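You operate a simulated robot arm through the tools that you are given. There is no shell and no other tool. Be economical: measure what you need, move in short steps, check, and stop when the job is done.

Carry out the task below with a simulated robot arm. There is one attempt and no reset: what you move stays moved.

JOB
Put things in order on the top of the right bench. At the end: the green nut driver from the top of the right bench stands on top of the brown box; the orange copper sleeve from the top of the right bench stands on top of the silver filter can; the black rubber foot from the top of the right bench is on the brown carton (marked "Bands"); the blue nut driver from the top of the right bench stands on top of the silver hub; whatever was shut is shut again. Leave all else as you found it, and nothing knocked over.

It is judged by the outcome, as a careful person would: the job done as asked, and still so three seconds after it is handed in. It fails if anything else is knocked over, pushed out of place, dropped, spilled or broken.

ROBOT AND FRAMES
A 6-joint arm with a two-finger parallel gripper, fixed in place. Base frame: the origin is at the foot of the arm, x ahead of it, y to its left, z up; the work surface is at about z = 80. Lengths are in cm, angles in rad, forces in N, time in s.
With the tool pointing down near the work surface it reaches from about 26 to 68 cm from the base axis. Its first joint turns from -1.152 to 1.152 rad. Payload 2.9 kg.
Tool frame: the origin (TCP) lies between the finger pads and is the grasp point; the fingertips stand 3 cm ahead of it; z points along the fingers, y is the line along which they close. The gripper opens to 11 cm. The fingers are 2 cm wide and 1 cm thick; the gripper's body (4.8 by 11.2 cm) begins 5.5 cm behind the TCP.
Orientation is told as [roll, pitch, yaw] about the base's x, y, z axes, in that order, counted from this pose: with the fingers straight down and closing along the base's y, the tool's x points along the base's -x, its y along +y and its z along -z.

CONTROLS
- The arm moves only by the tool play_rows. Its argument "steps" is a list of rows, each an object of numbers (a shift or turn left out is 0, a gripper value left out holds the last): "tx", "ty", "tz": the shift along the tool's x, y, z in cm; "ax", "ay", "az": the turn, a rotation vector about the tool's x, y, z in rad; "hand": the gripper command, from -1 (shut) to 1 (fully open), values between in proportion. In form: [{"tx": .., "ty": .., "tz": .., "ax": .., "ay": .., "az": .., "hand": ..}, ...]. A call has 1 to 10 rows; each row is the pose to reach, as a shift and turn from the pose commanded when the call began, along the tool's axes at that moment. Rows are played at 5 a second. More than 5 cm and 0.15 rad between two rows, or a gripper value outside its range, and nothing of the call is played. A pose out of reach is approached as far as the arm can. The call stops where the force on the tool passes 40 N (or 10 N more than at its start, if that is more) or the arm is blocked; 0.2 s more then pass. The fingers move at their own pace (about 10.8 cm/s each) and stop on an object; they squeeze with about 29 N. The grip force told is the motor's: it shows also when the fingers shut on nothing. Time passes only in rows, and 0.2 s behind the last, so rows that repeat a pose let the fingers close. The reply holds the time, the measured pose of the TCP, the force on the tool along the base axes, the opening and the grip force, in the units named above and with some noise.
- Cameras (640 x 400 px; columns grow to the right, rows downward): "scene" is fixed at [6.87, 41.69, 138.87]; the picture's right is [-0.89, -0.45, 0.00], its down [-0.20, 0.40, -0.90] and it looks along [0.41, -0.80, -0.45] (base axes); focal length 316 px, centre (320, 200). "wrist" rides on the gripper at [7.2, 1.7, -10.3] in the tool frame; the picture's right is [-0.23, 0.97, 0.00], its down [-0.76, -0.18, -0.62] and it looks along [-0.61, -0.14, 0.78] (tool axes); focal length 222 px, centre (320, 200). There is no depth. A picture from a camera that has moved, and an enlarged one, comes with that camera's place and axes in the base frame and with its lens. The place of the scene camera against the robot may be out by one fixed shift of up to 1.2 cm in any direction.
- camera(camera): a new picture of that camera. No time passes.
- close_up(camera, box): a new picture of the part [left, top, right, bottom] of that camera's present view, enlarged. No time passes.
- hand_in(): hands the job in; it is judged then, once.

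Work in short steps. Places have to be worked out from the pictures, the camera data and where the tool is seen: move nearer, look again, correct. Check each grasp and each placing, and mend what went wrong. You have 120 turns and 64 pictures in all, those below and enlarged ones among them. Open the gripper and draw the arm clear of the work before you hand the job in, unless the task says otherwise; then end with one line.

The tools are called after "Call:" as a command line: name --argument value ..., lists and objects as JSON in quotes. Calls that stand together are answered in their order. play_rows: Moves the arm, as the interface text tells. Its arguments: {"type":"object","properties":{"steps":{"type":"array","items":{"type":"object","properties":{"tx":{"type":"number"},"ty":{"type":"number"},"tz":{"type":"number"},"ax":{"type":"number"},"ay":{"type":"number"},"az":{"type":"number"},"hand":{"type":"number"}}}}},"required":["steps"]} The other tools are called the same way: camera (camera) takes a picture; close_up (camera, box) takes an enlarged picture of a part of a camera's view; hand_in () hands the job in.

At the start:

```text
t: 0.0
tcp_pos: [35.25, -30.45, 115.66]
tool_rot: [-0.001, 0.001, 0.001]
ft_force: [-0.2, 0.6, 0.0]
finger_gap: 11.0
grasp_force: 0.0
```

scene: 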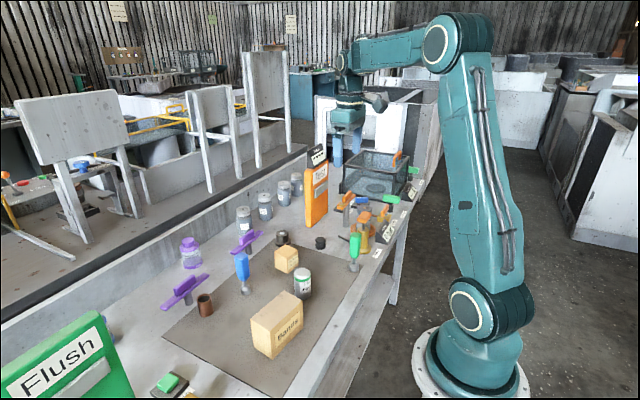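
wrist: 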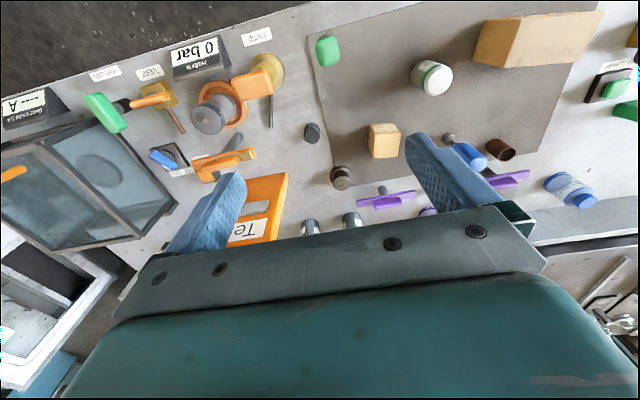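

The scene shows the bench with the mat, the two nut drivers, the sleeve, the foot and several boxes. I'll enlarge the scene view to identify each one.

Call:
close_up --camera "scene" --box '[160, 210, 340, 370]'

Call:
close_up --camera "scene" --box '[220, 140, 430, 280]'

Call:
close_up --camera "wrist" --box '[290, 0, 640, 220]'

```text
2.50 times, centred on (250, 290) of scene
camera zoom: at [6.87, 41.69, 138.87], right [-0.89, -0.45, 0.0], down [-0.2, 0.4, -0.9], along [0.41, -0.8, -0.45], focal length 790 px, centre (495, -25)
```

zoom: 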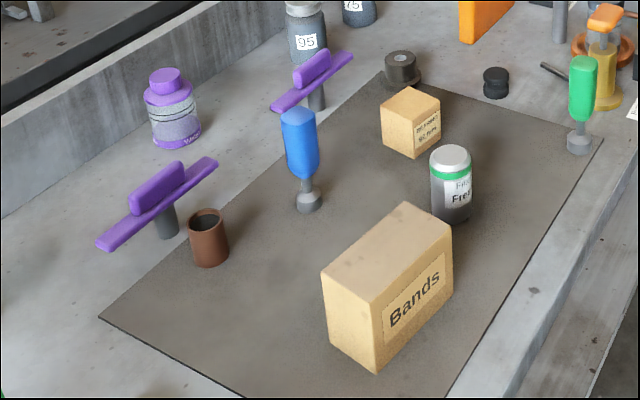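

```text
2.86 times, centred on (325, 210) of scene
camera zoom: at [6.87, 41.69, 138.87], right [-0.89, -0.45, 0.0], down [-0.2, 0.4, -0.9], along [0.41, -0.8, -0.45], focal length 903 px, centre (306, 171)
```

zoom: 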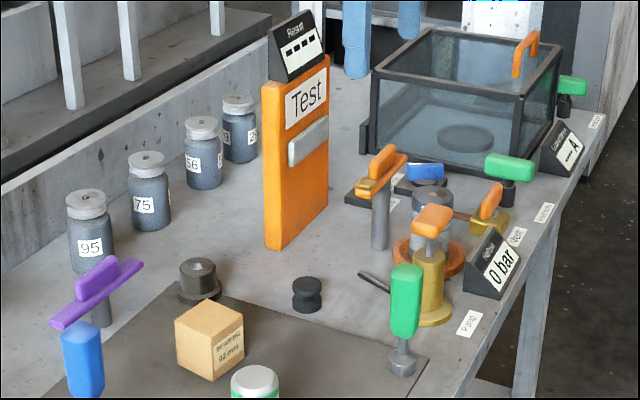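

```text
1.82 times, centred on (465, 110) of wrist
camera zoom: at [27.88, -28.87, 125.98], right [0.23, 0.97, 0.0], down [0.76, -0.18, 0.62], along [0.61, -0.14, -0.78], focal length 404 px, centre (56, 364)
```

zoom: 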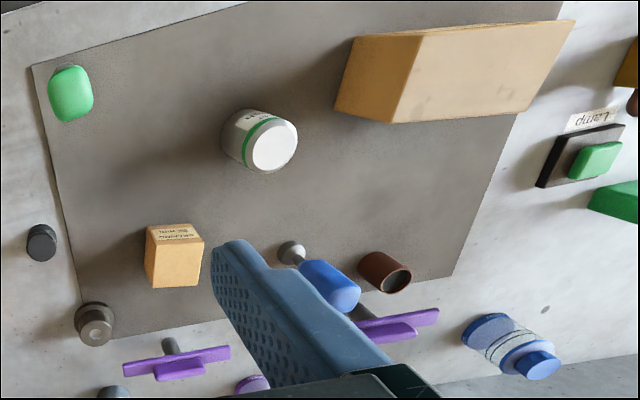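

Estimated positions (base frame):

| Object | x, y | Notes |
|---|---|---|
| Green driver | (31.5, -28) | top z≈92 |
| Blue driver | (52.5, -6) | |
| Foot | (44, -34) | |
| Hub | (56, -30) | |
| Small box | (49.6, -20.5) | |
| Can | (39, -12.5) | |
| Sleeve | (56.7, 4) | |
| Carton | (37, 1) | |

I'll move above the green driver with the gripper partly open.

Call:
play_rows --steps '[{"tx": 1.8, "ty": 1.2, "tz": 4, "hand": 0.2}, {"tx": 3.55, "ty": 2.45, "tz": 8}, {"tx": 3.55, "ty": 2.45, "tz": 12.5}]'

Call:
camera --camera "wrist"

Call:
camera --camera "scene"

```text
t: 0.8
tcp_pos: [31.51, -28.24, 103.17]
tool_rot: [0.001, 0.001, 0.001]
ft_force: [0.9, -0.7, -0.2]
finger_gap: 6.6
grasp_force: 0.0
```

```text
58 pictures are left
camera wrist: at [24.15, -26.62, 113.47], right [0.23, 0.97, 0.0], down [0.76, -0.18, 0.62], along [0.61, -0.14, -0.78], focal length 222 px, centre (320, 200)
```

wrist: 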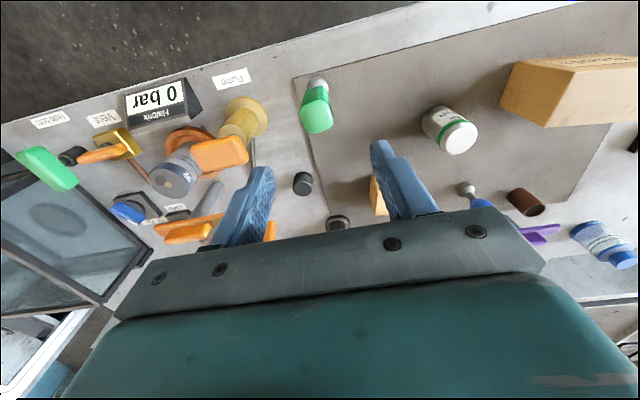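

```text
57 pictures are left
```

scene: 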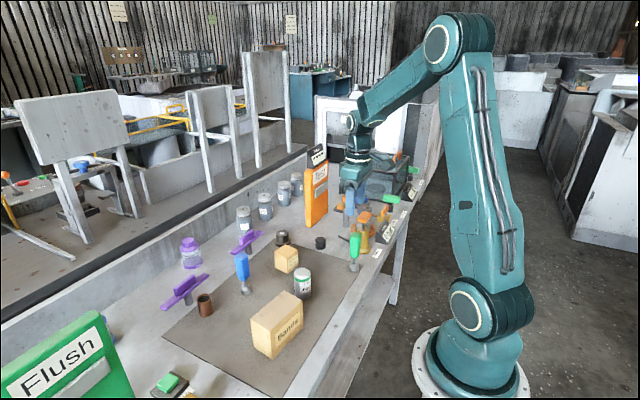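

Call:
close_up --camera "wrist" --box '[280, 60, 360, 150]'

```text
4.44 times, centred on (320, 105) of wrist
camera zoom: at [24.15, -26.62, 113.47], right [0.23, 0.97, 0.0], down [0.76, -0.18, 0.62], along [0.61, -0.14, -0.78], focal length 987 px, centre (320, 622)
```

zoom: 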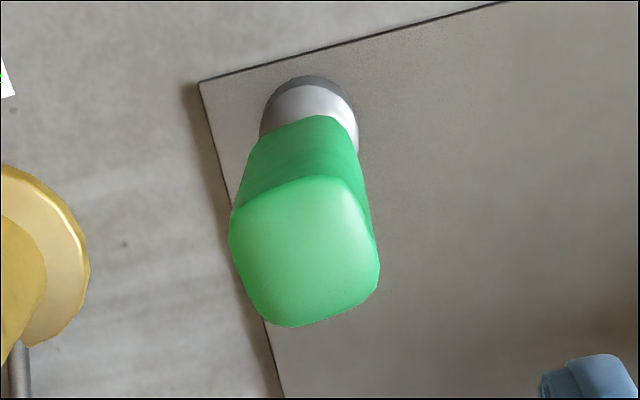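

The green driver's axis is at about (30.85, -28.4), with its handle square to the gripper. I'll go straight down to z≈89.5 and close.

Call:
play_rows --steps '[{"tx": 0.66, "ty": -0.16, "tz": 4.5}, {"tx": 0.66, "ty": -0.16, "tz": 9}, {"tx": 0.66, "ty": -0.16, "tz": 13.6}, {"tx": 0.66, "ty": -0.16, "tz": 13.6}]'

Call:
camera --camera "wrist"

```text
t: 1.8
tcp_pos: [30.8, -28.21, 89.54]
tool_rot: [0.001, 0.0, 0.001]
ft_force: [0.0, -0.2, -0.4]
finger_gap: 6.6
grasp_force: 0.0
```

```text
55 pictures are left
camera wrist: at [23.49, -26.58, 99.75], right [0.23, 0.97, 0.0], down [0.76, -0.18, 0.62], along [0.61, -0.14, -0.78], focal length 222 px, centre (320, 200)
```

wrist: 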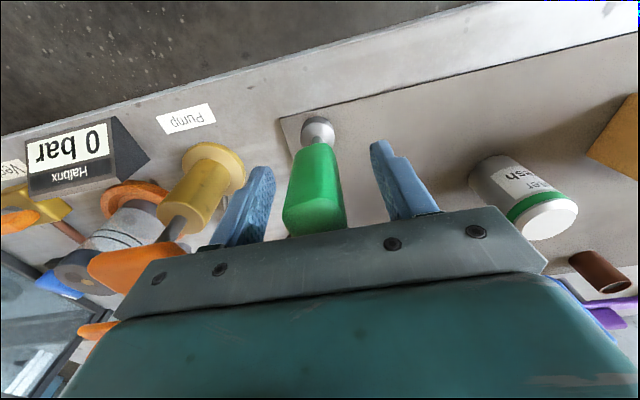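

The handle is centred between the fingers, so I'll close and lift.

Call:
play_rows --steps '[{"hand": -1}, {"hand": -1}, {"hand": -1}, {"tz": -1}, {"tz": -5}, {"tz": -10}, {"tz": -15}]'

Call:
camera --camera "wrist"

```text
t: 3.4
tcp_pos: [30.9, -28.17, 104.5]
tool_rot: [-0.001, 0.0, -0.001]
ft_force: [0.3, 0.5, -0.8]
finger_gap: 2.99
grasp_force: 28.1
```

```text
54 pictures are left
camera wrist: at [23.59, -26.59, 114.8], right [0.23, 0.97, 0.0], down [0.76, -0.18, 0.62], along [0.61, -0.14, -0.78], focal length 222 px, centre (320, 200)
```

wrist: 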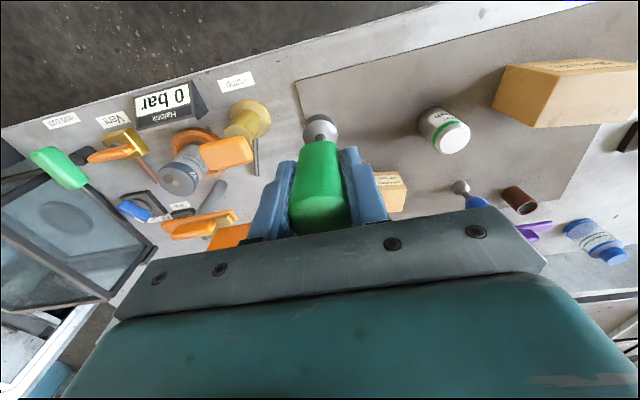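

The green driver is held with the gap at 3.0. I'll carry it toward the small box and stop a little short so I can measure the box.

Call:
play_rows --steps '[{"tx": -4, "ty": 2}, {"tx": -8, "ty": 4}, {"tx": -12, "ty": 5}]'

Call:
camera --camera "wrist"

Call:
close_up --camera "scene" --box '[230, 180, 390, 280]'

```text
t: 4.2
tcp_pos: [42.98, -22.95, 104.59]
tool_rot: [0.0, -0.001, -0.001]
ft_force: [-0.1, -0.8, -1.1]
finger_gap: 2.95
grasp_force: 28.8
```

```text
53 pictures are left
camera wrist: at [35.71, -21.37, 114.79], right [0.23, 0.97, 0.0], down [0.76, -0.18, 0.62], along [0.61, -0.14, -0.78], focal length 222 px, centre (320, 200)
```

wrist: 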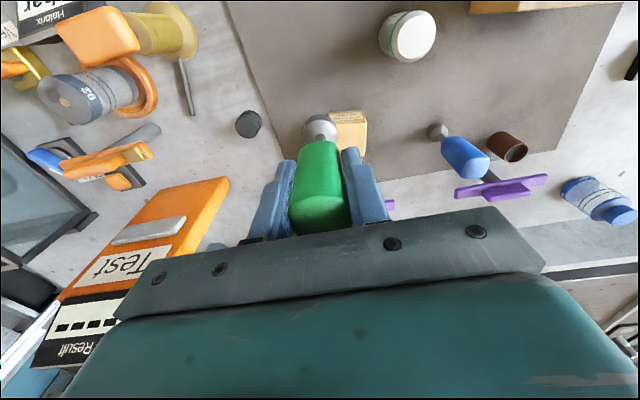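

```text
4.00 times, centred on (310, 230) of scene
camera zoom: at [6.87, 41.69, 138.87], right [-0.89, -0.45, 0.0], down [-0.2, 0.4, -0.9], along [0.41, -0.8, -0.45], focal length 1264 px, centre (360, 80)
```

zoom: 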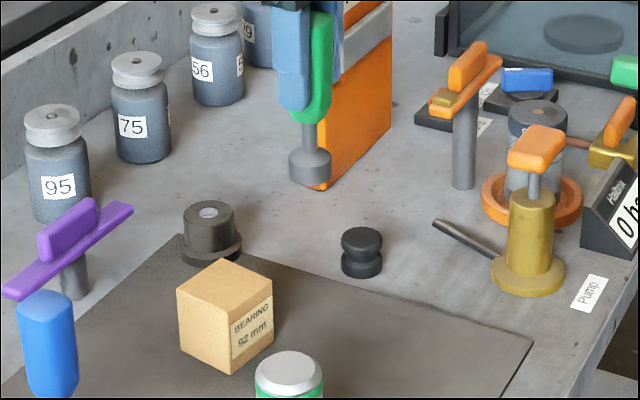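

The box is now partly hidden behind the socket. I'll move above it at the same height, where it should show above the socket in the wrist view.

Call:
play_rows --steps '[{"tx": -3, "ty": 1.3}, {"tx": -6, "ty": 2.6}, {"tx": -6, "ty": 2.6}]'

Call:
close_up --camera "wrist" --box '[260, 40, 420, 140]'

```text
t: 5.0
tcp_pos: [48.8, -20.38, 104.56]
tool_rot: [0.001, 0.0, 0.001]
ft_force: [0.0, 0.2, -1.4]
finger_gap: 3.0
grasp_force: 29.0
```

```text
4.00 times, centred on (340, 90) of wrist
camera zoom: at [41.65, -18.77, 114.9], right [0.23, 0.97, 0.0], down [0.76, -0.18, 0.62], along [0.61, -0.14, -0.78], focal length 888 px, centre (240, 640)
```

zoom: 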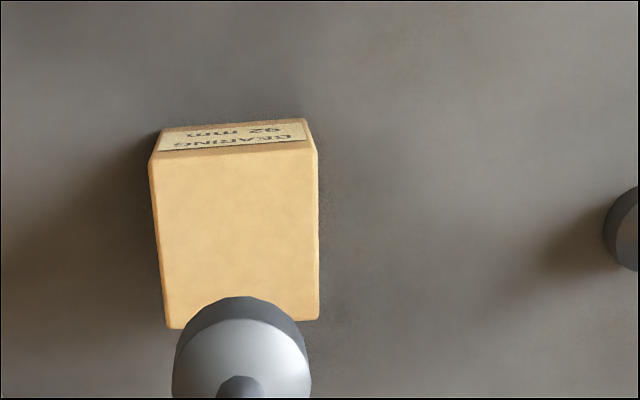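

The box top is centred at about (49.1, -20.45), z≈85.1, and the driver axis is over it. I'll lower to just above contact.

Call:
play_rows --steps '[{"tx": -0.25, "ty": -0.07, "tz": 4}, {"tx": -0.25, "ty": -0.07, "tz": 8}, {"tx": -0.25, "ty": -0.07, "tz": 9.2}, {"tx": -0.25, "ty": -0.07, "tz": 9.2}]'

Call:
close_up --camera "scene" --box '[240, 200, 340, 290]'

Call:
close_up --camera "wrist" --box '[260, 40, 420, 140]'

```text
t: 6.0
tcp_pos: [49.16, -20.71, 95.48]
tool_rot: [-0.001, -0.002, -0.001]
ft_force: [-0.2, -0.5, -1.8]
finger_gap: 2.95
grasp_force: 28.9
```

```text
4.44 times, centred on (290, 245) of scene
camera zoom: at [6.87, 41.69, 138.87], right [-0.89, -0.45, 0.0], down [-0.2, 0.4, -0.9], along [0.41, -0.8, -0.45], focal length 1404 px, centre (453, 0)
```

zoom: 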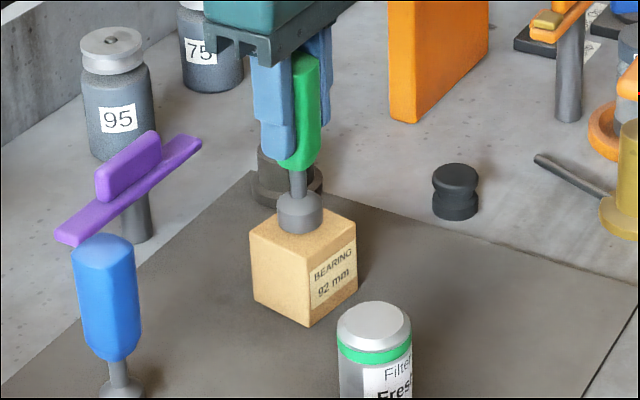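

```text
4.00 times, centred on (340, 90) of wrist
camera zoom: at [41.85, -19.07, 105.66], right [0.23, 0.97, 0.0], down [0.76, -0.18, 0.62], along [0.61, -0.14, -0.78], focal length 888 px, centre (240, 640)
```

zoom: 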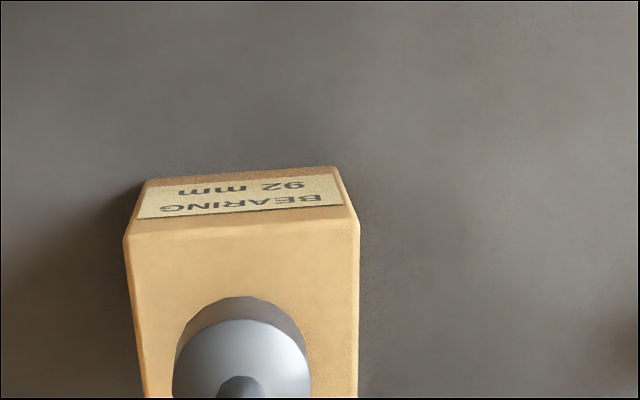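

It is nearly seated and centred. I'll lower in small steps while watching the force.

Call:
play_rows --steps '[{"tz": 0.2}, {"tz": 0.4}, {"tz": 0.5}]'

```text
t: 6.8
tcp_pos: [49.06, -20.61, 94.97]
tool_rot: [-0.002, -0.002, 0.0]
ft_force: [-4.8, 0.9, 19.2]
finger_gap: 2.99
grasp_force: 29.0
```

Contact reads 19 N. I'll back off slightly, open gently and check.

Call:
play_rows --steps '[{"tz": -0.08}, {"tz": -0.08, "hand": -0.2}, {"tz": -0.08, "hand": 0.0}, {"tz": -0.08, "hand": 0.0}]'

Call:
close_up --camera "scene" --box '[240, 200, 340, 290]'

```text
t: 7.8
tcp_pos: [49.15, -20.6, 94.96]
tool_rot: [0.002, 0.0, 0.0]
ft_force: [0.2, 0.2, -0.2]
finger_gap: 5.49
grasp_force: 0.0
```

```text
4.44 times, centred on (290, 245) of scene
camera zoom: at [6.87, 41.69, 138.87], right [-0.89, -0.45, 0.0], down [-0.2, 0.4, -0.9], along [0.41, -0.8, -0.45], focal length 1404 px, centre (453, 0)
```

zoom: 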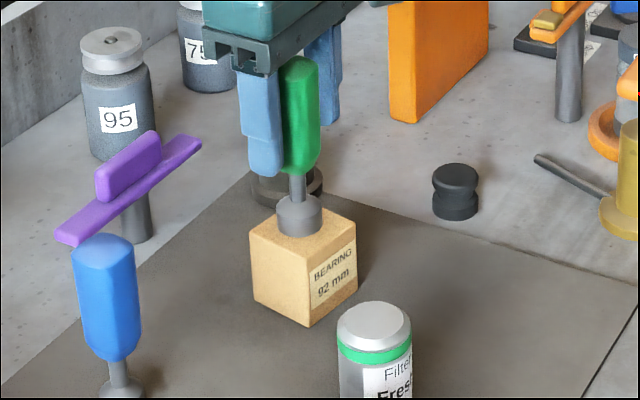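

The green driver stands on the box. I'll lift clear and go over to the black foot.

Call:
play_rows --steps '[{"tz": -4.5}, {"tz": -9}, {"tz": -13}, {"tx": 2.5, "ty": -4.3, "tz": -13}, {"tx": 5, "ty": -8.8, "tz": -13}, {"tx": 5, "ty": -13.4, "tz": -13}, {"tx": 5, "ty": -13.4, "tz": -8.5}, {"tx": 5, "ty": -13.4, "tz": -4}]'

Call:
camera --camera "wrist"

Call:
camera --camera "scene"

```text
refused: row 5 steps farther than a row can; nothing moved
```

```text
47 pictures are left
camera wrist: at [41.91, -18.99, 105.27], right [0.23, 0.97, 0.0], down [0.76, -0.18, 0.62], along [0.61, -0.14, -0.78], focal length 222 px, centre (320, 200)
```

wrist: 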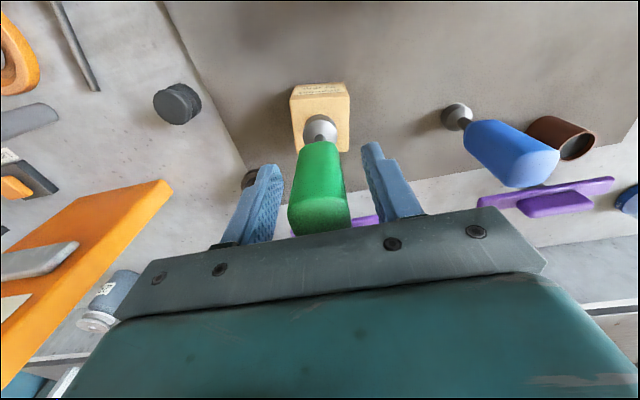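

```text
46 pictures are left
```

scene: 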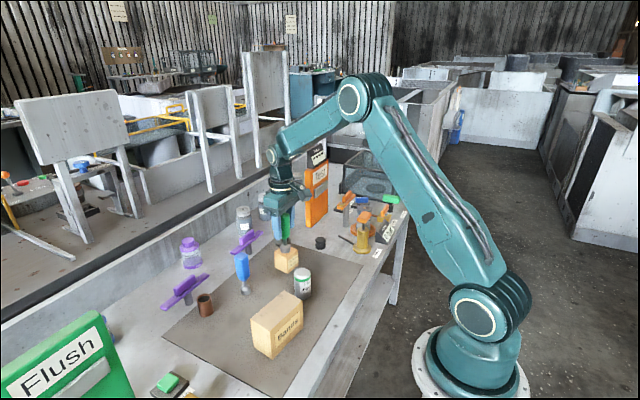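

Nothing moved because one row stepped too far. From this view the foot is at about (44.7, -33.7). I'll redo the move with shorter rows.

Call:
play_rows --steps '[{"tz": -4.5}, {"tz": -9}, {"tz": -13}, {"tx": 2.4, "ty": -4, "tz": -13}, {"tx": 4.6, "ty": -8, "tz": -13}, {"tx": 4.6, "ty": -12.6, "tz": -13}, {"tx": 4.6, "ty": -13.1, "tz": -8.5}, {"tx": 4.6, "ty": -13.1, "tz": -4}, {"tx": 4.6, "ty": -13.1, "tz": 0}]'

```text
t: 9.8
tcp_pos: [44.25, -33.71, 94.81]
tool_rot: [0.0, 0.001, 0.0]
ft_force: [0.8, -0.8, 1.6]
finger_gap: 5.51
grasp_force: 0.0
```

I'm above the foot and need a look before descending.

Call:
camera --camera "wrist"

Call:
close_up --camera "scene" --box '[260, 150, 420, 270]'

```text
45 pictures are left
camera wrist: at [36.98, -32.12, 105.16], right [0.23, 0.97, 0.0], down [0.76, -0.18, 0.62], along [0.61, -0.14, -0.78], focal length 222 px, centre (320, 200)
```

wrist: 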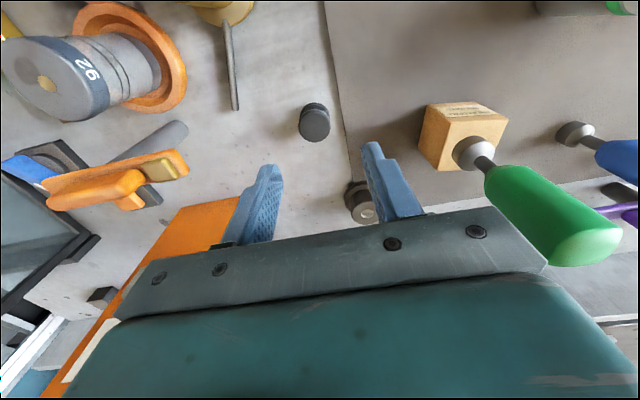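

```text
3.33 times, centred on (340, 210) of scene
camera zoom: at [6.87, 41.69, 138.87], right [-0.89, -0.45, 0.0], down [-0.2, 0.4, -0.9], along [0.41, -0.8, -0.45], focal length 1053 px, centre (253, 167)
```

zoom: 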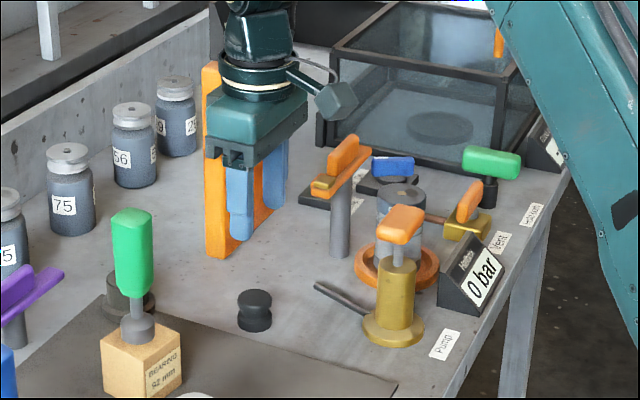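

The foot is at about (44.75, -34.35), 3 cm wide. The nearby lever end at y≈-44 is clear of the gripper body. I'll descend until the fingertips are just above the bench.

Call:
play_rows --steps '[{"tx": -0.5, "ty": -0.65, "tz": 4}, {"tx": -0.5, "ty": -0.65, "tz": 8}, {"tx": -0.5, "ty": -0.65, "tz": 9.5}, {"tx": -0.5, "ty": -0.65, "tz": 9.5}]'

Call:
camera --camera "wrist"

```text
t: 10.8
tcp_pos: [45.09, -34.58, 85.48]
tool_rot: [-0.001, 0.0, 0.001]
ft_force: [0.3, -0.4, 0.3]
finger_gap: 5.49
grasp_force: 0.1
```

```text
43 pictures are left
camera wrist: at [37.75, -32.87, 95.7], right [0.23, 0.97, 0.0], down [0.76, -0.18, 0.62], along [0.61, -0.14, -0.78], focal length 222 px, centre (320, 200)
```

wrist: 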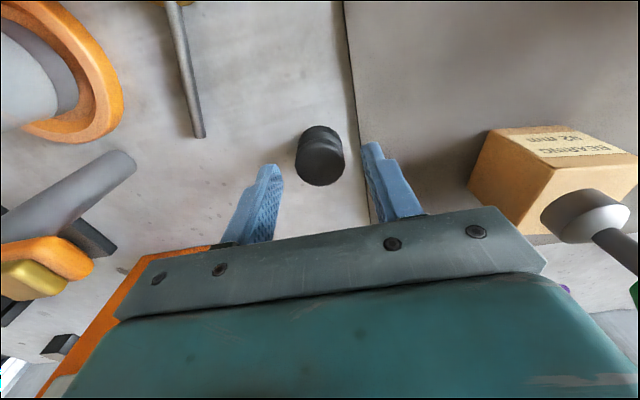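

It is aligned, so I'll lower the last 2 cm, close and lift.

Call:
play_rows --steps '[{"tx": 0.15, "ty": 0.1, "tz": 1.2}, {"tx": 0.15, "ty": 0.1, "tz": 2.0}, {"tx": 0.15, "ty": 0.1, "tz": 2.0, "hand": -1}, {"tx": 0.15, "ty": 0.1, "tz": 2.0}, {"tx": 0.15, "ty": 0.1, "tz": 2.0}, {"tx": 0.15, "ty": 0.1, "tz": 1}, {"tx": 0.15, "ty": 0.1, "tz": -3}, {"tx": 0.15, "ty": 0.1, "tz": -7}, {"tx": 0.15, "ty": 0.1, "tz": -12}, {"tx": 0.15, "ty": 0.1, "tz": -17}]'

Call:
camera --camera "wrist"

```text
t: 13.0
tcp_pos: [45.15, -34.27, 102.27]
tool_rot: [-0.001, 0.0, 0.0]
ft_force: [-0.2, 0.3, -0.3]
finger_gap: 3.12
grasp_force: 29.2
```

```text
42 pictures are left
camera wrist: at [37.81, -32.61, 112.68], right [0.23, 0.97, 0.0], down [0.76, -0.18, 0.62], along [0.61, -0.14, -0.78], focal length 222 px, centre (320, 200)
```

wrist: 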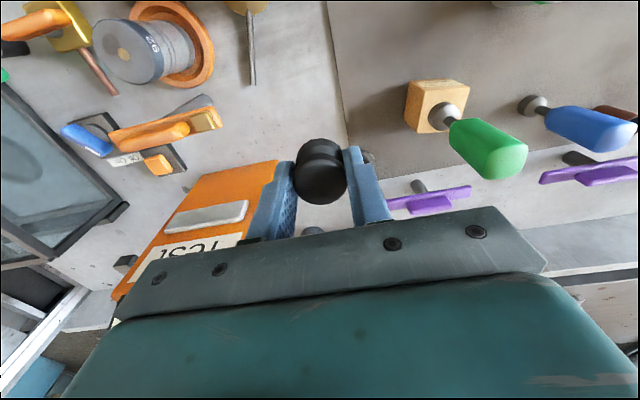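

The foot is held. I'll carry it high toward the carton.

Call:
play_rows --steps '[{"tx": 1, "ty": 2, "tz": -3}, {"tx": 2, "ty": 6.5, "tz": -4}, {"tx": 3, "ty": 11, "tz": -4}, {"tx": 4, "ty": 15.5, "tz": -4}, {"tx": 5, "ty": 20, "tz": -4}, {"tx": 6, "ty": 24.5, "tz": -4}, {"tx": 7, "ty": 29, "tz": -4}, {"tx": 8, "ty": 33.5, "tz": -4}, {"tx": 8.5, "ty": 35, "tz": -4}]'

Call:
camera --camera "wrist"

Call:
camera --camera "scene"

```text
t: 15.0
tcp_pos: [36.18, 0.51, 106.63]
tool_rot: [0.003, 0.0, 0.0]
ft_force: [-0.1, 0.7, -0.5]
finger_gap: 3.14
grasp_force: 29.3
```

```text
41 pictures are left
camera wrist: at [29.01, 2.24, 116.88], right [0.23, 0.97, 0.0], down [0.76, -0.18, 0.62], along [0.61, -0.14, -0.78], focal length 222 px, centre (320, 200)
```

wrist: 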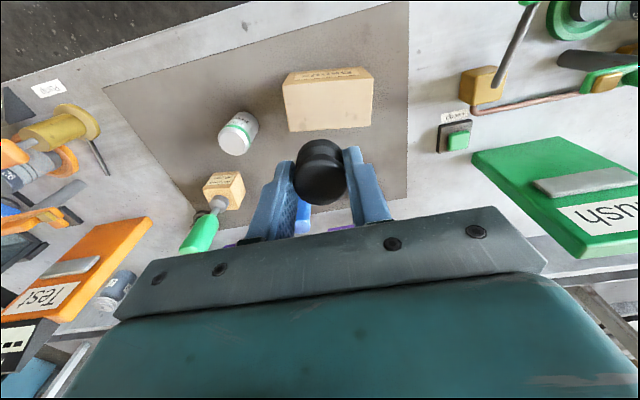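

```text
40 pictures are left
```

scene: 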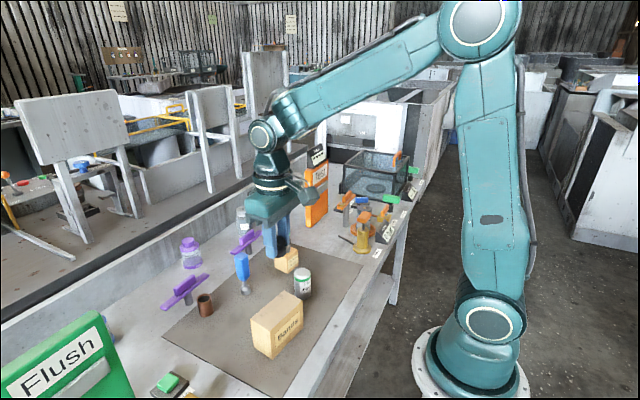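

The carton top spans x 34.5–40.6 and y -3.8–7, at z≈87. I'll aim for its centre (37.5, 1.6) and stop just above it.

Call:
play_rows --steps '[{"tx": -1.3, "ty": 1.1, "tz": 4.5}, {"tx": -1.3, "ty": 1.1, "tz": 9}, {"tx": -1.3, "ty": 1.1, "tz": 13}, {"tx": -1.3, "ty": 1.1, "tz": 14.5}, {"tx": -1.3, "ty": 1.1, "tz": 14.5}]'

Call:
close_up --camera "scene" --box '[220, 250, 340, 370]'

```text
t: 16.1
tcp_pos: [37.75, 1.59, 92.5]
tool_rot: [-0.001, -0.005, -0.001]
ft_force: [-5.0, -1.7, 13.8]
finger_gap: 3.11
grasp_force: 29.2
stopped in row 5: the force on the tool passed its limit (the readings are from after the stop); the commanded pose is now the measured one
```

```text
3.33 times, centred on (280, 310) of scene
camera zoom: at [6.84, 41.69, 138.87], right [-0.89, -0.45, 0.0], down [-0.2, 0.4, -0.9], along [0.41, -0.8, -0.45], focal length 1053 px, centre (453, -167)
```

zoom: 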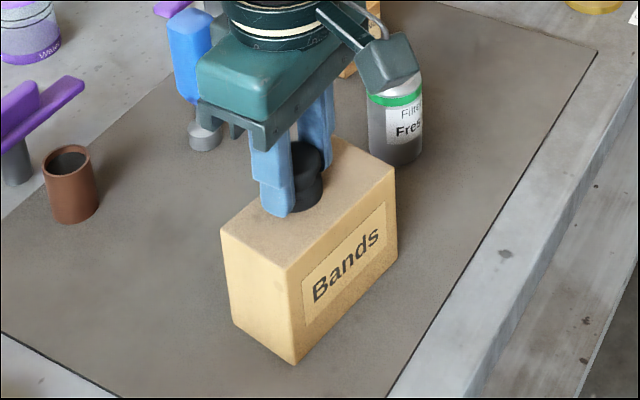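

The carton is taller than I thought (top z≈89), and the foot is already in contact near its centre. I'll back off slightly and release.

Call:
play_rows --steps '[{"tz": -0.1}, {"tz": -0.1, "hand": -0.2}, {"tz": -0.1, "hand": -0.1}, {"tz": -0.1, "hand": 0.0}, {"tz": -0.1}]'

Call:
close_up --camera "scene" --box '[220, 250, 340, 370]'

```text
t: 17.2
tcp_pos: [37.86, 1.62, 92.39]
tool_rot: [0.0, -0.006, 0.0]
ft_force: [0.2, 0.3, -0.4]
finger_gap: 5.51
grasp_force: 0.0
```

```text
3.33 times, centred on (280, 310) of scene
camera zoom: at [6.87, 41.69, 138.87], right [-0.89, -0.45, 0.0], down [-0.2, 0.4, -0.9], along [0.41, -0.8, -0.45], focal length 1053 px, centre (453, -167)
```

zoom: 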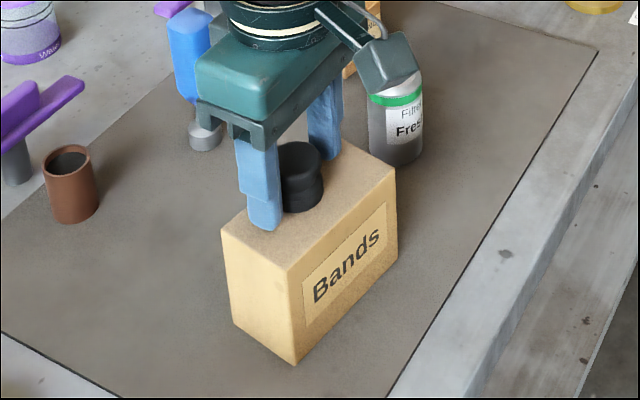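

The foot rests on the carton. I'll lift and go above the blue driver.

Call:
play_rows --steps '[{"tz": -4.5}, {"tz": -9}, {"tz": -12.5}, {"tx": -4, "ty": -2, "tz": -12.5}, {"tx": -8, "ty": -4, "tz": -12.5}, {"tx": -12, "ty": -6, "tz": -12.5}, {"tx": -14.3, "ty": -7.8, "tz": -11.5}]'

Call:
camera --camera "wrist"

Call:
close_up --camera "wrist" --box '[260, 60, 420, 160]'

```text
t: 18.9
tcp_pos: [52.07, -6.35, 104.06]
tool_rot: [-0.001, -0.005, 0.0]
ft_force: [-0.8, -0.5, -0.1]
finger_gap: 5.48
grasp_force: 0.1
```

```text
37 pictures are left
camera wrist: at [44.73, -4.7, 114.3], right [0.23, 0.97, 0.0], down [0.76, -0.18, 0.63], along [0.61, -0.14, -0.78], focal length 222 px, centre (320, 200)
```

wrist: 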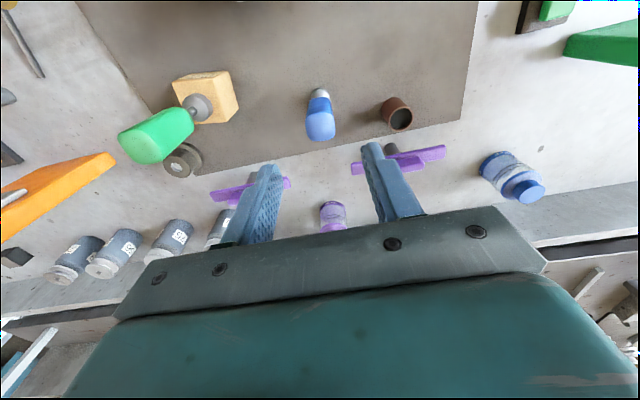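

```text
4.00 times, centred on (340, 110) of wrist
camera zoom: at [44.73, -4.7, 114.3], right [0.23, 0.97, 0.0], down [0.76, -0.18, 0.63], along [0.61, -0.14, -0.78], focal length 888 px, centre (240, 560)
```

zoom: 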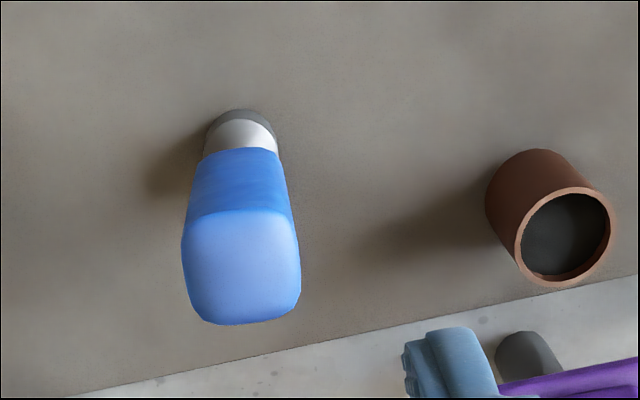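

The blue driver's axis is at (52.8, -6.5), square to the gripper. I'll go down and grasp at z≈89.5, as with the green one.

Call:
play_rows --steps '[{"tx": -0.7, "ty": -0.15, "tz": 4.8, "hand": 0.1}, {"tx": -0.7, "ty": -0.15, "tz": 9.6}, {"tx": -0.7, "ty": -0.15, "tz": 14.5}, {"tx": -0.7, "ty": -0.15, "tz": 14.5}]'

Call:
camera --camera "wrist"

```text
t: 19.9
tcp_pos: [53.06, -6.36, 89.57]
tool_rot: [-0.001, -0.004, 0.0]
ft_force: [-0.5, -0.1, -0.6]
finger_gap: 6.05
grasp_force: 0.0
```

```text
35 pictures are left
camera wrist: at [45.69, -4.77, 99.75], right [0.23, 0.97, 0.0], down [0.76, -0.18, 0.63], along [0.61, -0.14, -0.78], focal length 222 px, centre (320, 200)
```

wrist: 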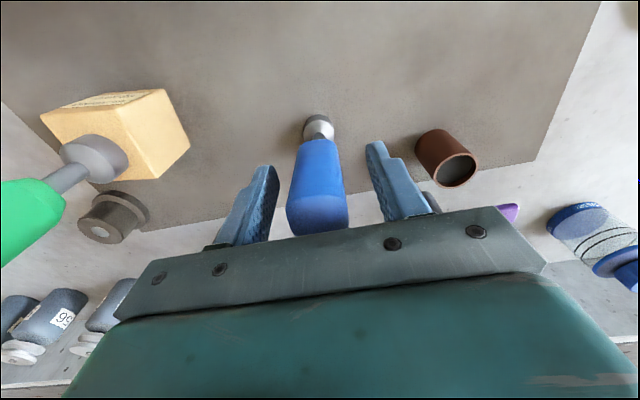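

It is centred, so I'll close, lift high and begin moving toward the hub.

Call:
play_rows --steps '[{"hand": -1}, {"hand": -1}, {"hand": -1}, {"tz": -1}, {"tz": -5}, {"tz": -10}, {"tz": -15}, {"tz": -19.5}]'

Call:
camera --camera "wrist"

```text
t: 21.6
tcp_pos: [52.51, -6.29, 108.84]
tool_rot: [0.0, -0.003, 0.0]
ft_force: [0.3, 0.1, -0.9]
finger_gap: 2.98
grasp_force: 29.3
```

```text
34 pictures are left
camera wrist: at [45.33, -4.62, 119.17], right [0.23, 0.97, 0.0], down [0.76, -0.18, 0.63], along [0.61, -0.14, -0.78], focal length 222 px, centre (320, 200)
```

wrist: 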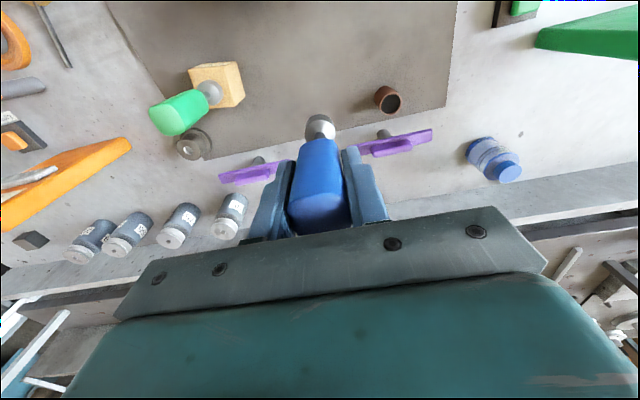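

The driver is held. I'll move toward the hub at about (56.5, -30.7), staying high past the green driver.

Call:
play_rows --steps '[{"tx": -2.5, "ty": -3}, {"tx": -4, "ty": -7.5}, {"tx": -4, "ty": -12}, {"tx": -4, "ty": -16.5}, {"tx": -4, "ty": -21}, {"tx": -4, "ty": -24.2}, {"tx": -4, "ty": -24.2}]'

Call:
camera --camera "wrist"

Call:
close_up --camera "wrist" --box '[260, 40, 420, 140]'

```text
t: 23.2
tcp_pos: [56.5, -30.41, 109.1]
tool_rot: [-0.002, -0.003, 0.0]
ft_force: [-0.7, -1.1, -1.4]
finger_gap: 2.97
grasp_force: 29.0
```

```text
33 pictures are left
camera wrist: at [49.12, -28.9, 119.38], right [0.23, 0.97, 0.0], down [0.76, -0.18, 0.63], along [0.61, -0.14, -0.78], focal length 222 px, centre (320, 200)
```

wrist: 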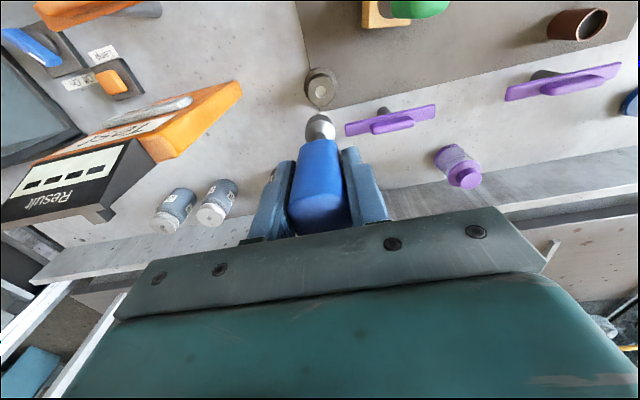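

```text
4.00 times, centred on (340, 90) of wrist
camera zoom: at [49.12, -28.9, 119.38], right [0.23, 0.97, 0.0], down [0.76, -0.18, 0.63], along [0.61, -0.14, -0.78], focal length 888 px, centre (240, 640)
```

zoom: 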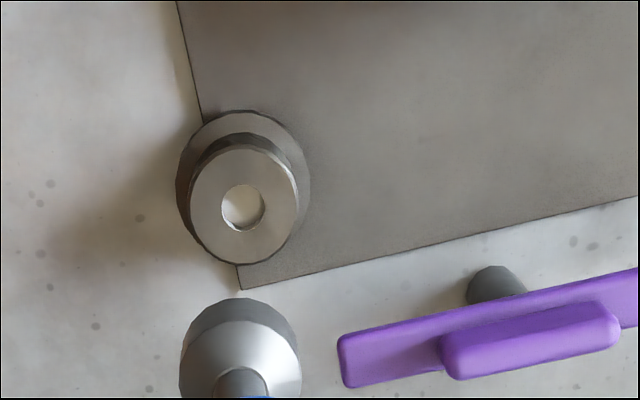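

The hub top is at about (57.05, -30.5) and the driver axis is at x≈56.6. I'll shift 0.45 cm outward and lower to about 2 cm above the hub.

Call:
play_rows --steps '[{"tx": -0.45, "ty": 0, "tz": 4.8}, {"tx": -0.45, "ty": 0, "tz": 9.5}, {"tx": -0.45, "ty": 0, "tz": 13.7}, {"tx": -0.45, "ty": 0, "tz": 13.7}]'

Call:
close_up --camera "wrist" --box '[260, 40, 420, 140]'

Call:
close_up --camera "scene" --box '[230, 180, 330, 260]'

```text
t: 24.2
tcp_pos: [57.0, -30.29, 95.47]
tool_rot: [0.001, -0.005, 0.0]
ft_force: [-0.4, -0.4, -0.4]
finger_gap: 2.96
grasp_force: 28.8
```

```text
4.00 times, centred on (340, 90) of wrist
camera zoom: at [49.8, -28.67, 105.7], right [0.23, 0.97, 0.0], down [0.76, -0.18, 0.63], along [0.61, -0.14, -0.78], focal length 888 px, centre (240, 640)
```

zoom: 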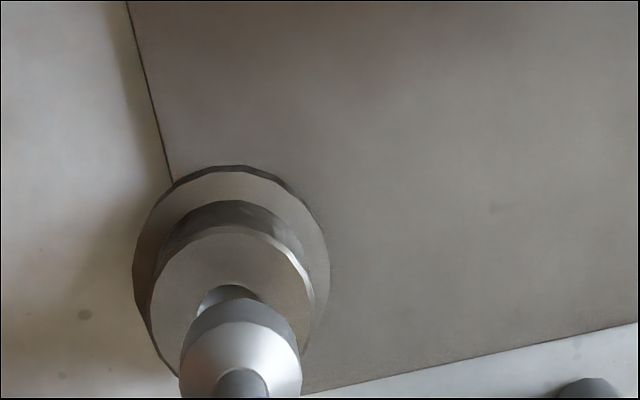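

```text
5.00 times, centred on (280, 220) of scene
camera zoom: at [6.87, 41.69, 138.87], right [-0.89, -0.45, 0.0], down [-0.2, 0.4, -0.9], along [0.41, -0.8, -0.45], focal length 1580 px, centre (520, 100)
```

zoom: 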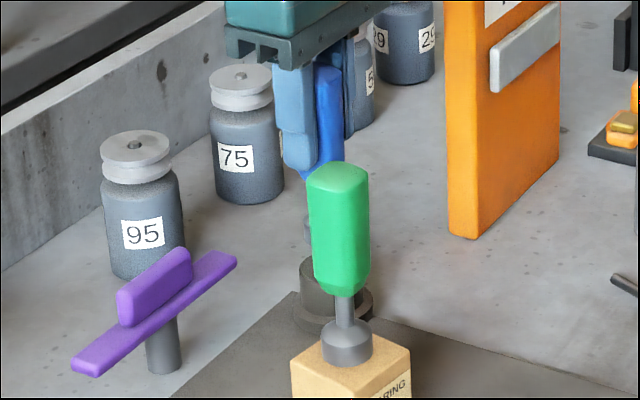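

The hub centre is about 0.2 cm toward -y and 0.1 cm nearer than the driver axis. I'll correct that and lower further.

Call:
play_rows --steps '[{"tx": 0.1, "ty": -0.22, "tz": 0.6}, {"tx": 0.1, "ty": -0.22, "tz": 1.2}, {"tx": 0.1, "ty": -0.22, "tz": 1.5}]'

Call:
close_up --camera "wrist" --box '[260, 40, 420, 140]'

```text
t: 25.1
tcp_pos: [57.06, -30.7, 93.85]
tool_rot: [-0.001, -0.003, 0.0]
ft_force: [-0.3, 0.2, -1.6]
finger_gap: 2.97
grasp_force: 29.0
```

```text
4.00 times, centred on (340, 90) of wrist
camera zoom: at [49.76, -29.08, 104.08], right [0.23, 0.97, 0.0], down [0.76, -0.18, 0.63], along [0.61, -0.14, -0.78], focal length 888 px, centre (240, 640)
```

zoom: 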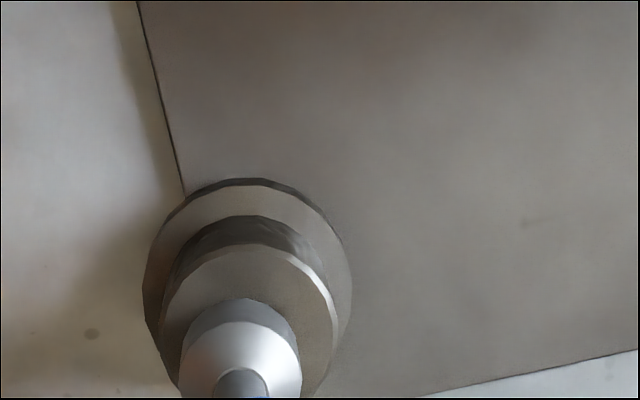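

The hub now appears about 0.15 cm toward +y and 0.2 cm nearer. I'll correct that and lower until contact.

Call:
play_rows --steps '[{"tx": 0.2, "ty": 0.15, "tz": 0}, {"tx": 0.2, "ty": 0.15, "tz": 0.2}, {"tx": 0.2, "ty": 0.15, "tz": 0.4}, {"tx": 0.2, "ty": 0.15, "tz": 0.4}]'

Call:
close_up --camera "wrist" --box '[260, 60, 380, 140]'

```text
t: 26.1
tcp_pos: [56.87, -30.61, 93.45]
tool_rot: [0.0, -0.004, 0.0]
ft_force: [0.4, 0.2, -0.4]
finger_gap: 2.95
grasp_force: 29.2
```

```text
5.00 times, centred on (320, 100) of wrist
camera zoom: at [49.61, -28.92, 103.72], right [0.23, 0.97, 0.0], down [0.76, -0.18, 0.63], along [0.61, -0.14, -0.78], focal length 1111 px, centre (320, 700)
```

zoom: 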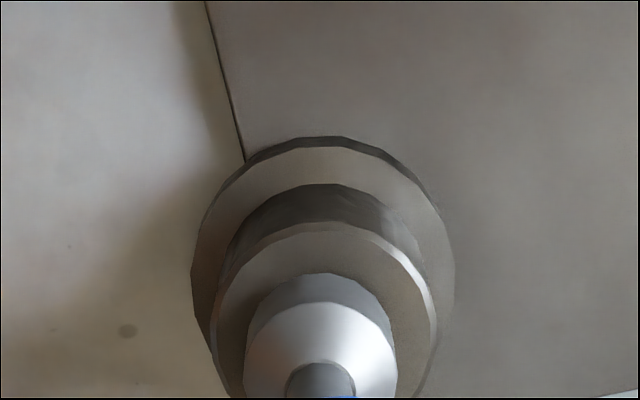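

It is well centred now. I'll continue lowering slowly until contact.

Call:
play_rows --steps '[{"tz": 0.15}, {"tz": 0.3}, {"tz": 0.4}]'

```text
t: 26.9
tcp_pos: [57.01, -30.68, 93.11]
tool_rot: [0.003, -0.005, 0.001]
ft_force: [-2.4, 1.1, 7.6]
finger_gap: 2.99
grasp_force: 29.1
```

Light contact of 7.6 N. I'll release gently.

Call:
play_rows --steps '[{"tz": 0, "hand": -0.3}, {"tz": 0, "hand": -0.2}, {"tz": 0, "hand": 0}, {"tz": 0, "hand": 0}]'

Call:
camera --camera "wrist"

```text
t: 27.9
tcp_pos: [56.99, -30.57, 93.08]
tool_rot: [0.0, -0.005, 0.0]
ft_force: [-0.6, 0.4, 0.4]
finger_gap: 5.49
grasp_force: 0.0
```

```text
27 pictures are left
camera wrist: at [49.66, -28.93, 103.29], right [0.23, 0.97, 0.0], down [0.76, -0.18, 0.63], along [0.61, -0.14, -0.78], focal length 222 px, centre (320, 200)
```

wrist: 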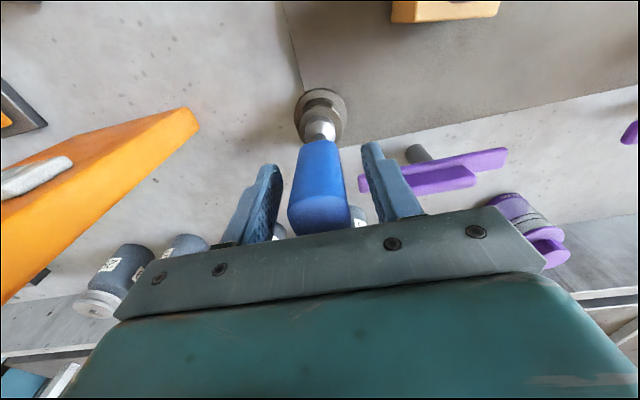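

The blue driver stands on the hub. I'll lift straight up and traverse to above the sleeve at about (57, 3.7).

Call:
play_rows --steps '[{"tz": -4.5}, {"tz": -9}, {"tz": -13.5}, {"tz": -13.5, "ty": 4.8}, {"tz": -13.5, "ty": 9.6}, {"tz": -13.5, "ty": 14.4}, {"tz": -13.5, "ty": 19.2}, {"tz": -13.5, "ty": 24}, {"tz": -13.5, "ty": 28.8}, {"tz": -13.5, "ty": 33.5}]'

Call:
camera --camera "scene"

Call:
camera --camera "wrist"

```text
t: 30.1
tcp_pos: [56.87, 2.96, 106.65]
tool_rot: [0.001, -0.005, -0.002]
ft_force: [0.1, 0.3, -0.3]
finger_gap: 5.51
grasp_force: 0.1
```

```text
26 pictures are left
```

scene: 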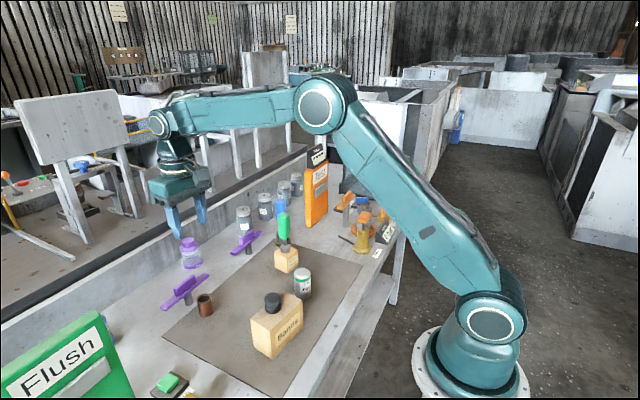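

```text
25 pictures are left
camera wrist: at [49.62, 4.55, 116.95], right [0.23, 0.97, 0.0], down [0.76, -0.18, 0.63], along [0.61, -0.14, -0.78], focal length 222 px, centre (320, 200)
```

wrist: 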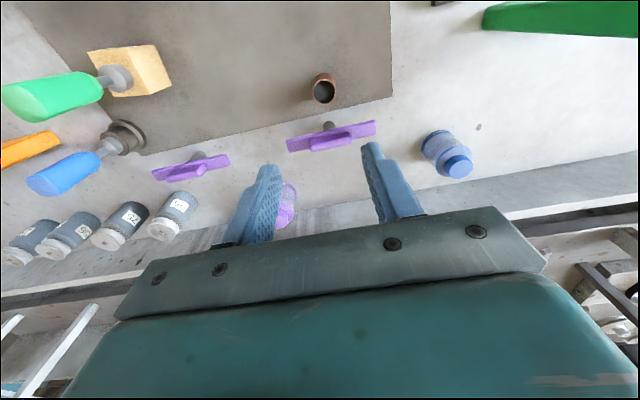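

Call:
close_up --camera "wrist" --box '[270, 60, 390, 160]'

Call:
close_up --camera "scene" --box '[150, 220, 270, 340]'

```text
4.00 times, centred on (330, 110) of wrist
camera zoom: at [49.62, 4.55, 116.95], right [0.23, 0.97, 0.0], down [0.76, -0.18, 0.63], along [0.61, -0.14, -0.78], focal length 888 px, centre (280, 560)
```

zoom: 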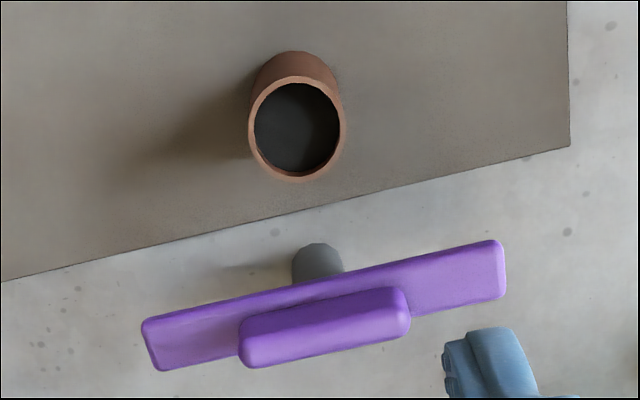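

```text
3.33 times, centred on (210, 280) of scene
camera zoom: at [6.87, 41.69, 138.87], right [-0.89, -0.45, 0.0], down [-0.2, 0.4, -0.9], along [0.41, -0.8, -0.45], focal length 1053 px, centre (687, -67)
```

zoom: 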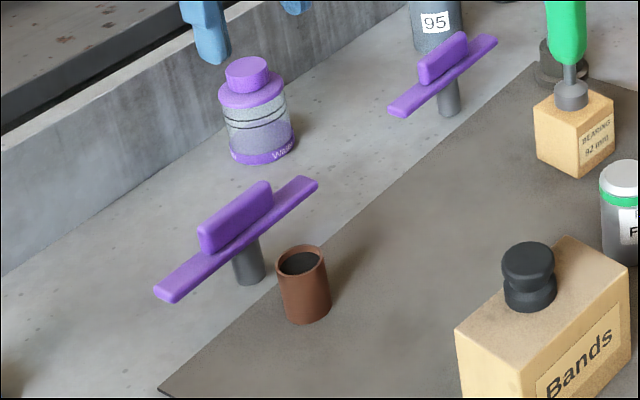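

The sleeve is at about (57.0, 3.5) with its top at z≈84.3. The purple handle's near edge is x≈61 and its top is z≈88, so the gripper body will clear it. I'll descend partway and check.

Call:
play_rows --steps '[{"tx": -0.1, "ty": 0.54, "tz": 4.8, "hand": 0.1}, {"tx": -0.1, "ty": 0.54, "tz": 9.5}, {"tx": -0.1, "ty": 0.54, "tz": 14}, {"tx": -0.1, "ty": 0.54, "tz": 16.5}, {"tx": -0.1, "ty": 0.54, "tz": 16.5}]'

Call:
camera --camera "wrist"

Call:
close_up --camera "scene" --box '[150, 220, 270, 340]'

```text
t: 31.2
tcp_pos: [57.12, 3.46, 90.1]
tool_rot: [-0.001, -0.007, -0.001]
ft_force: [0.4, 0.2, -0.4]
finger_gap: 6.05
grasp_force: 0.0
```

```text
22 pictures are left
camera wrist: at [49.89, 5.08, 100.36], right [0.23, 0.97, 0.0], down [0.76, -0.18, 0.63], along [0.61, -0.14, -0.78], focal length 222 px, centre (320, 200)
```

wrist: 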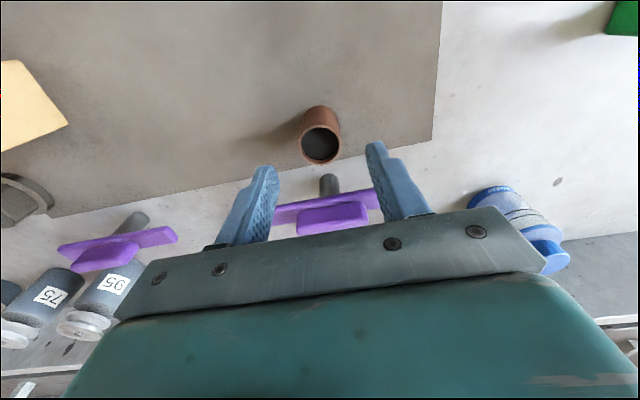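

```text
3.33 times, centred on (210, 280) of scene
camera zoom: at [6.87, 41.69, 138.87], right [-0.89, -0.45, 0.0], down [-0.2, 0.4, -0.9], along [0.41, -0.8, -0.45], focal length 1053 px, centre (687, -67)
```

zoom: 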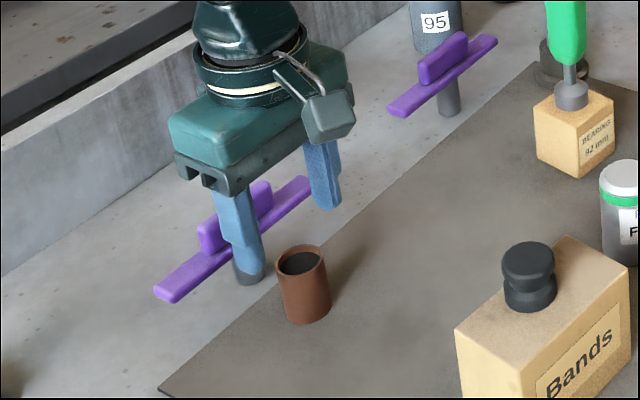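

The gripper is aligned with the sleeve. I'll descend to z≈84.3, close and lift slightly.

Call:
play_rows --steps '[{"tz": 2}, {"tz": 4}, {"tz": 5.8}, {"tz": 5.8, "hand": -1}, {"tz": 5.8}, {"tz": 5.8}, {"tz": 5}]'

Call:
close_up --camera "scene" --box '[150, 220, 270, 340]'

```text
t: 32.9
tcp_pos: [57.18, 3.3, 85.01]
tool_rot: [0.0, -0.005, 0.0]
ft_force: [0.4, -0.3, -0.6]
finger_gap: 3.19
grasp_force: 29.2
```

```text
3.33 times, centred on (210, 280) of scene
camera zoom: at [6.87, 41.69, 138.87], right [-0.89, -0.45, 0.0], down [-0.2, 0.4, -0.9], along [0.41, -0.8, -0.45], focal length 1053 px, centre (687, -67)
```

zoom: 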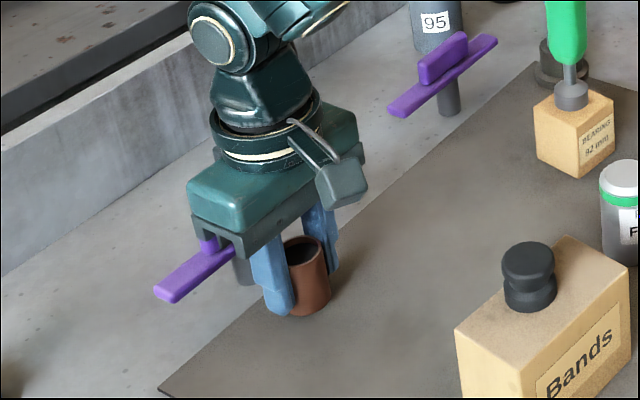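

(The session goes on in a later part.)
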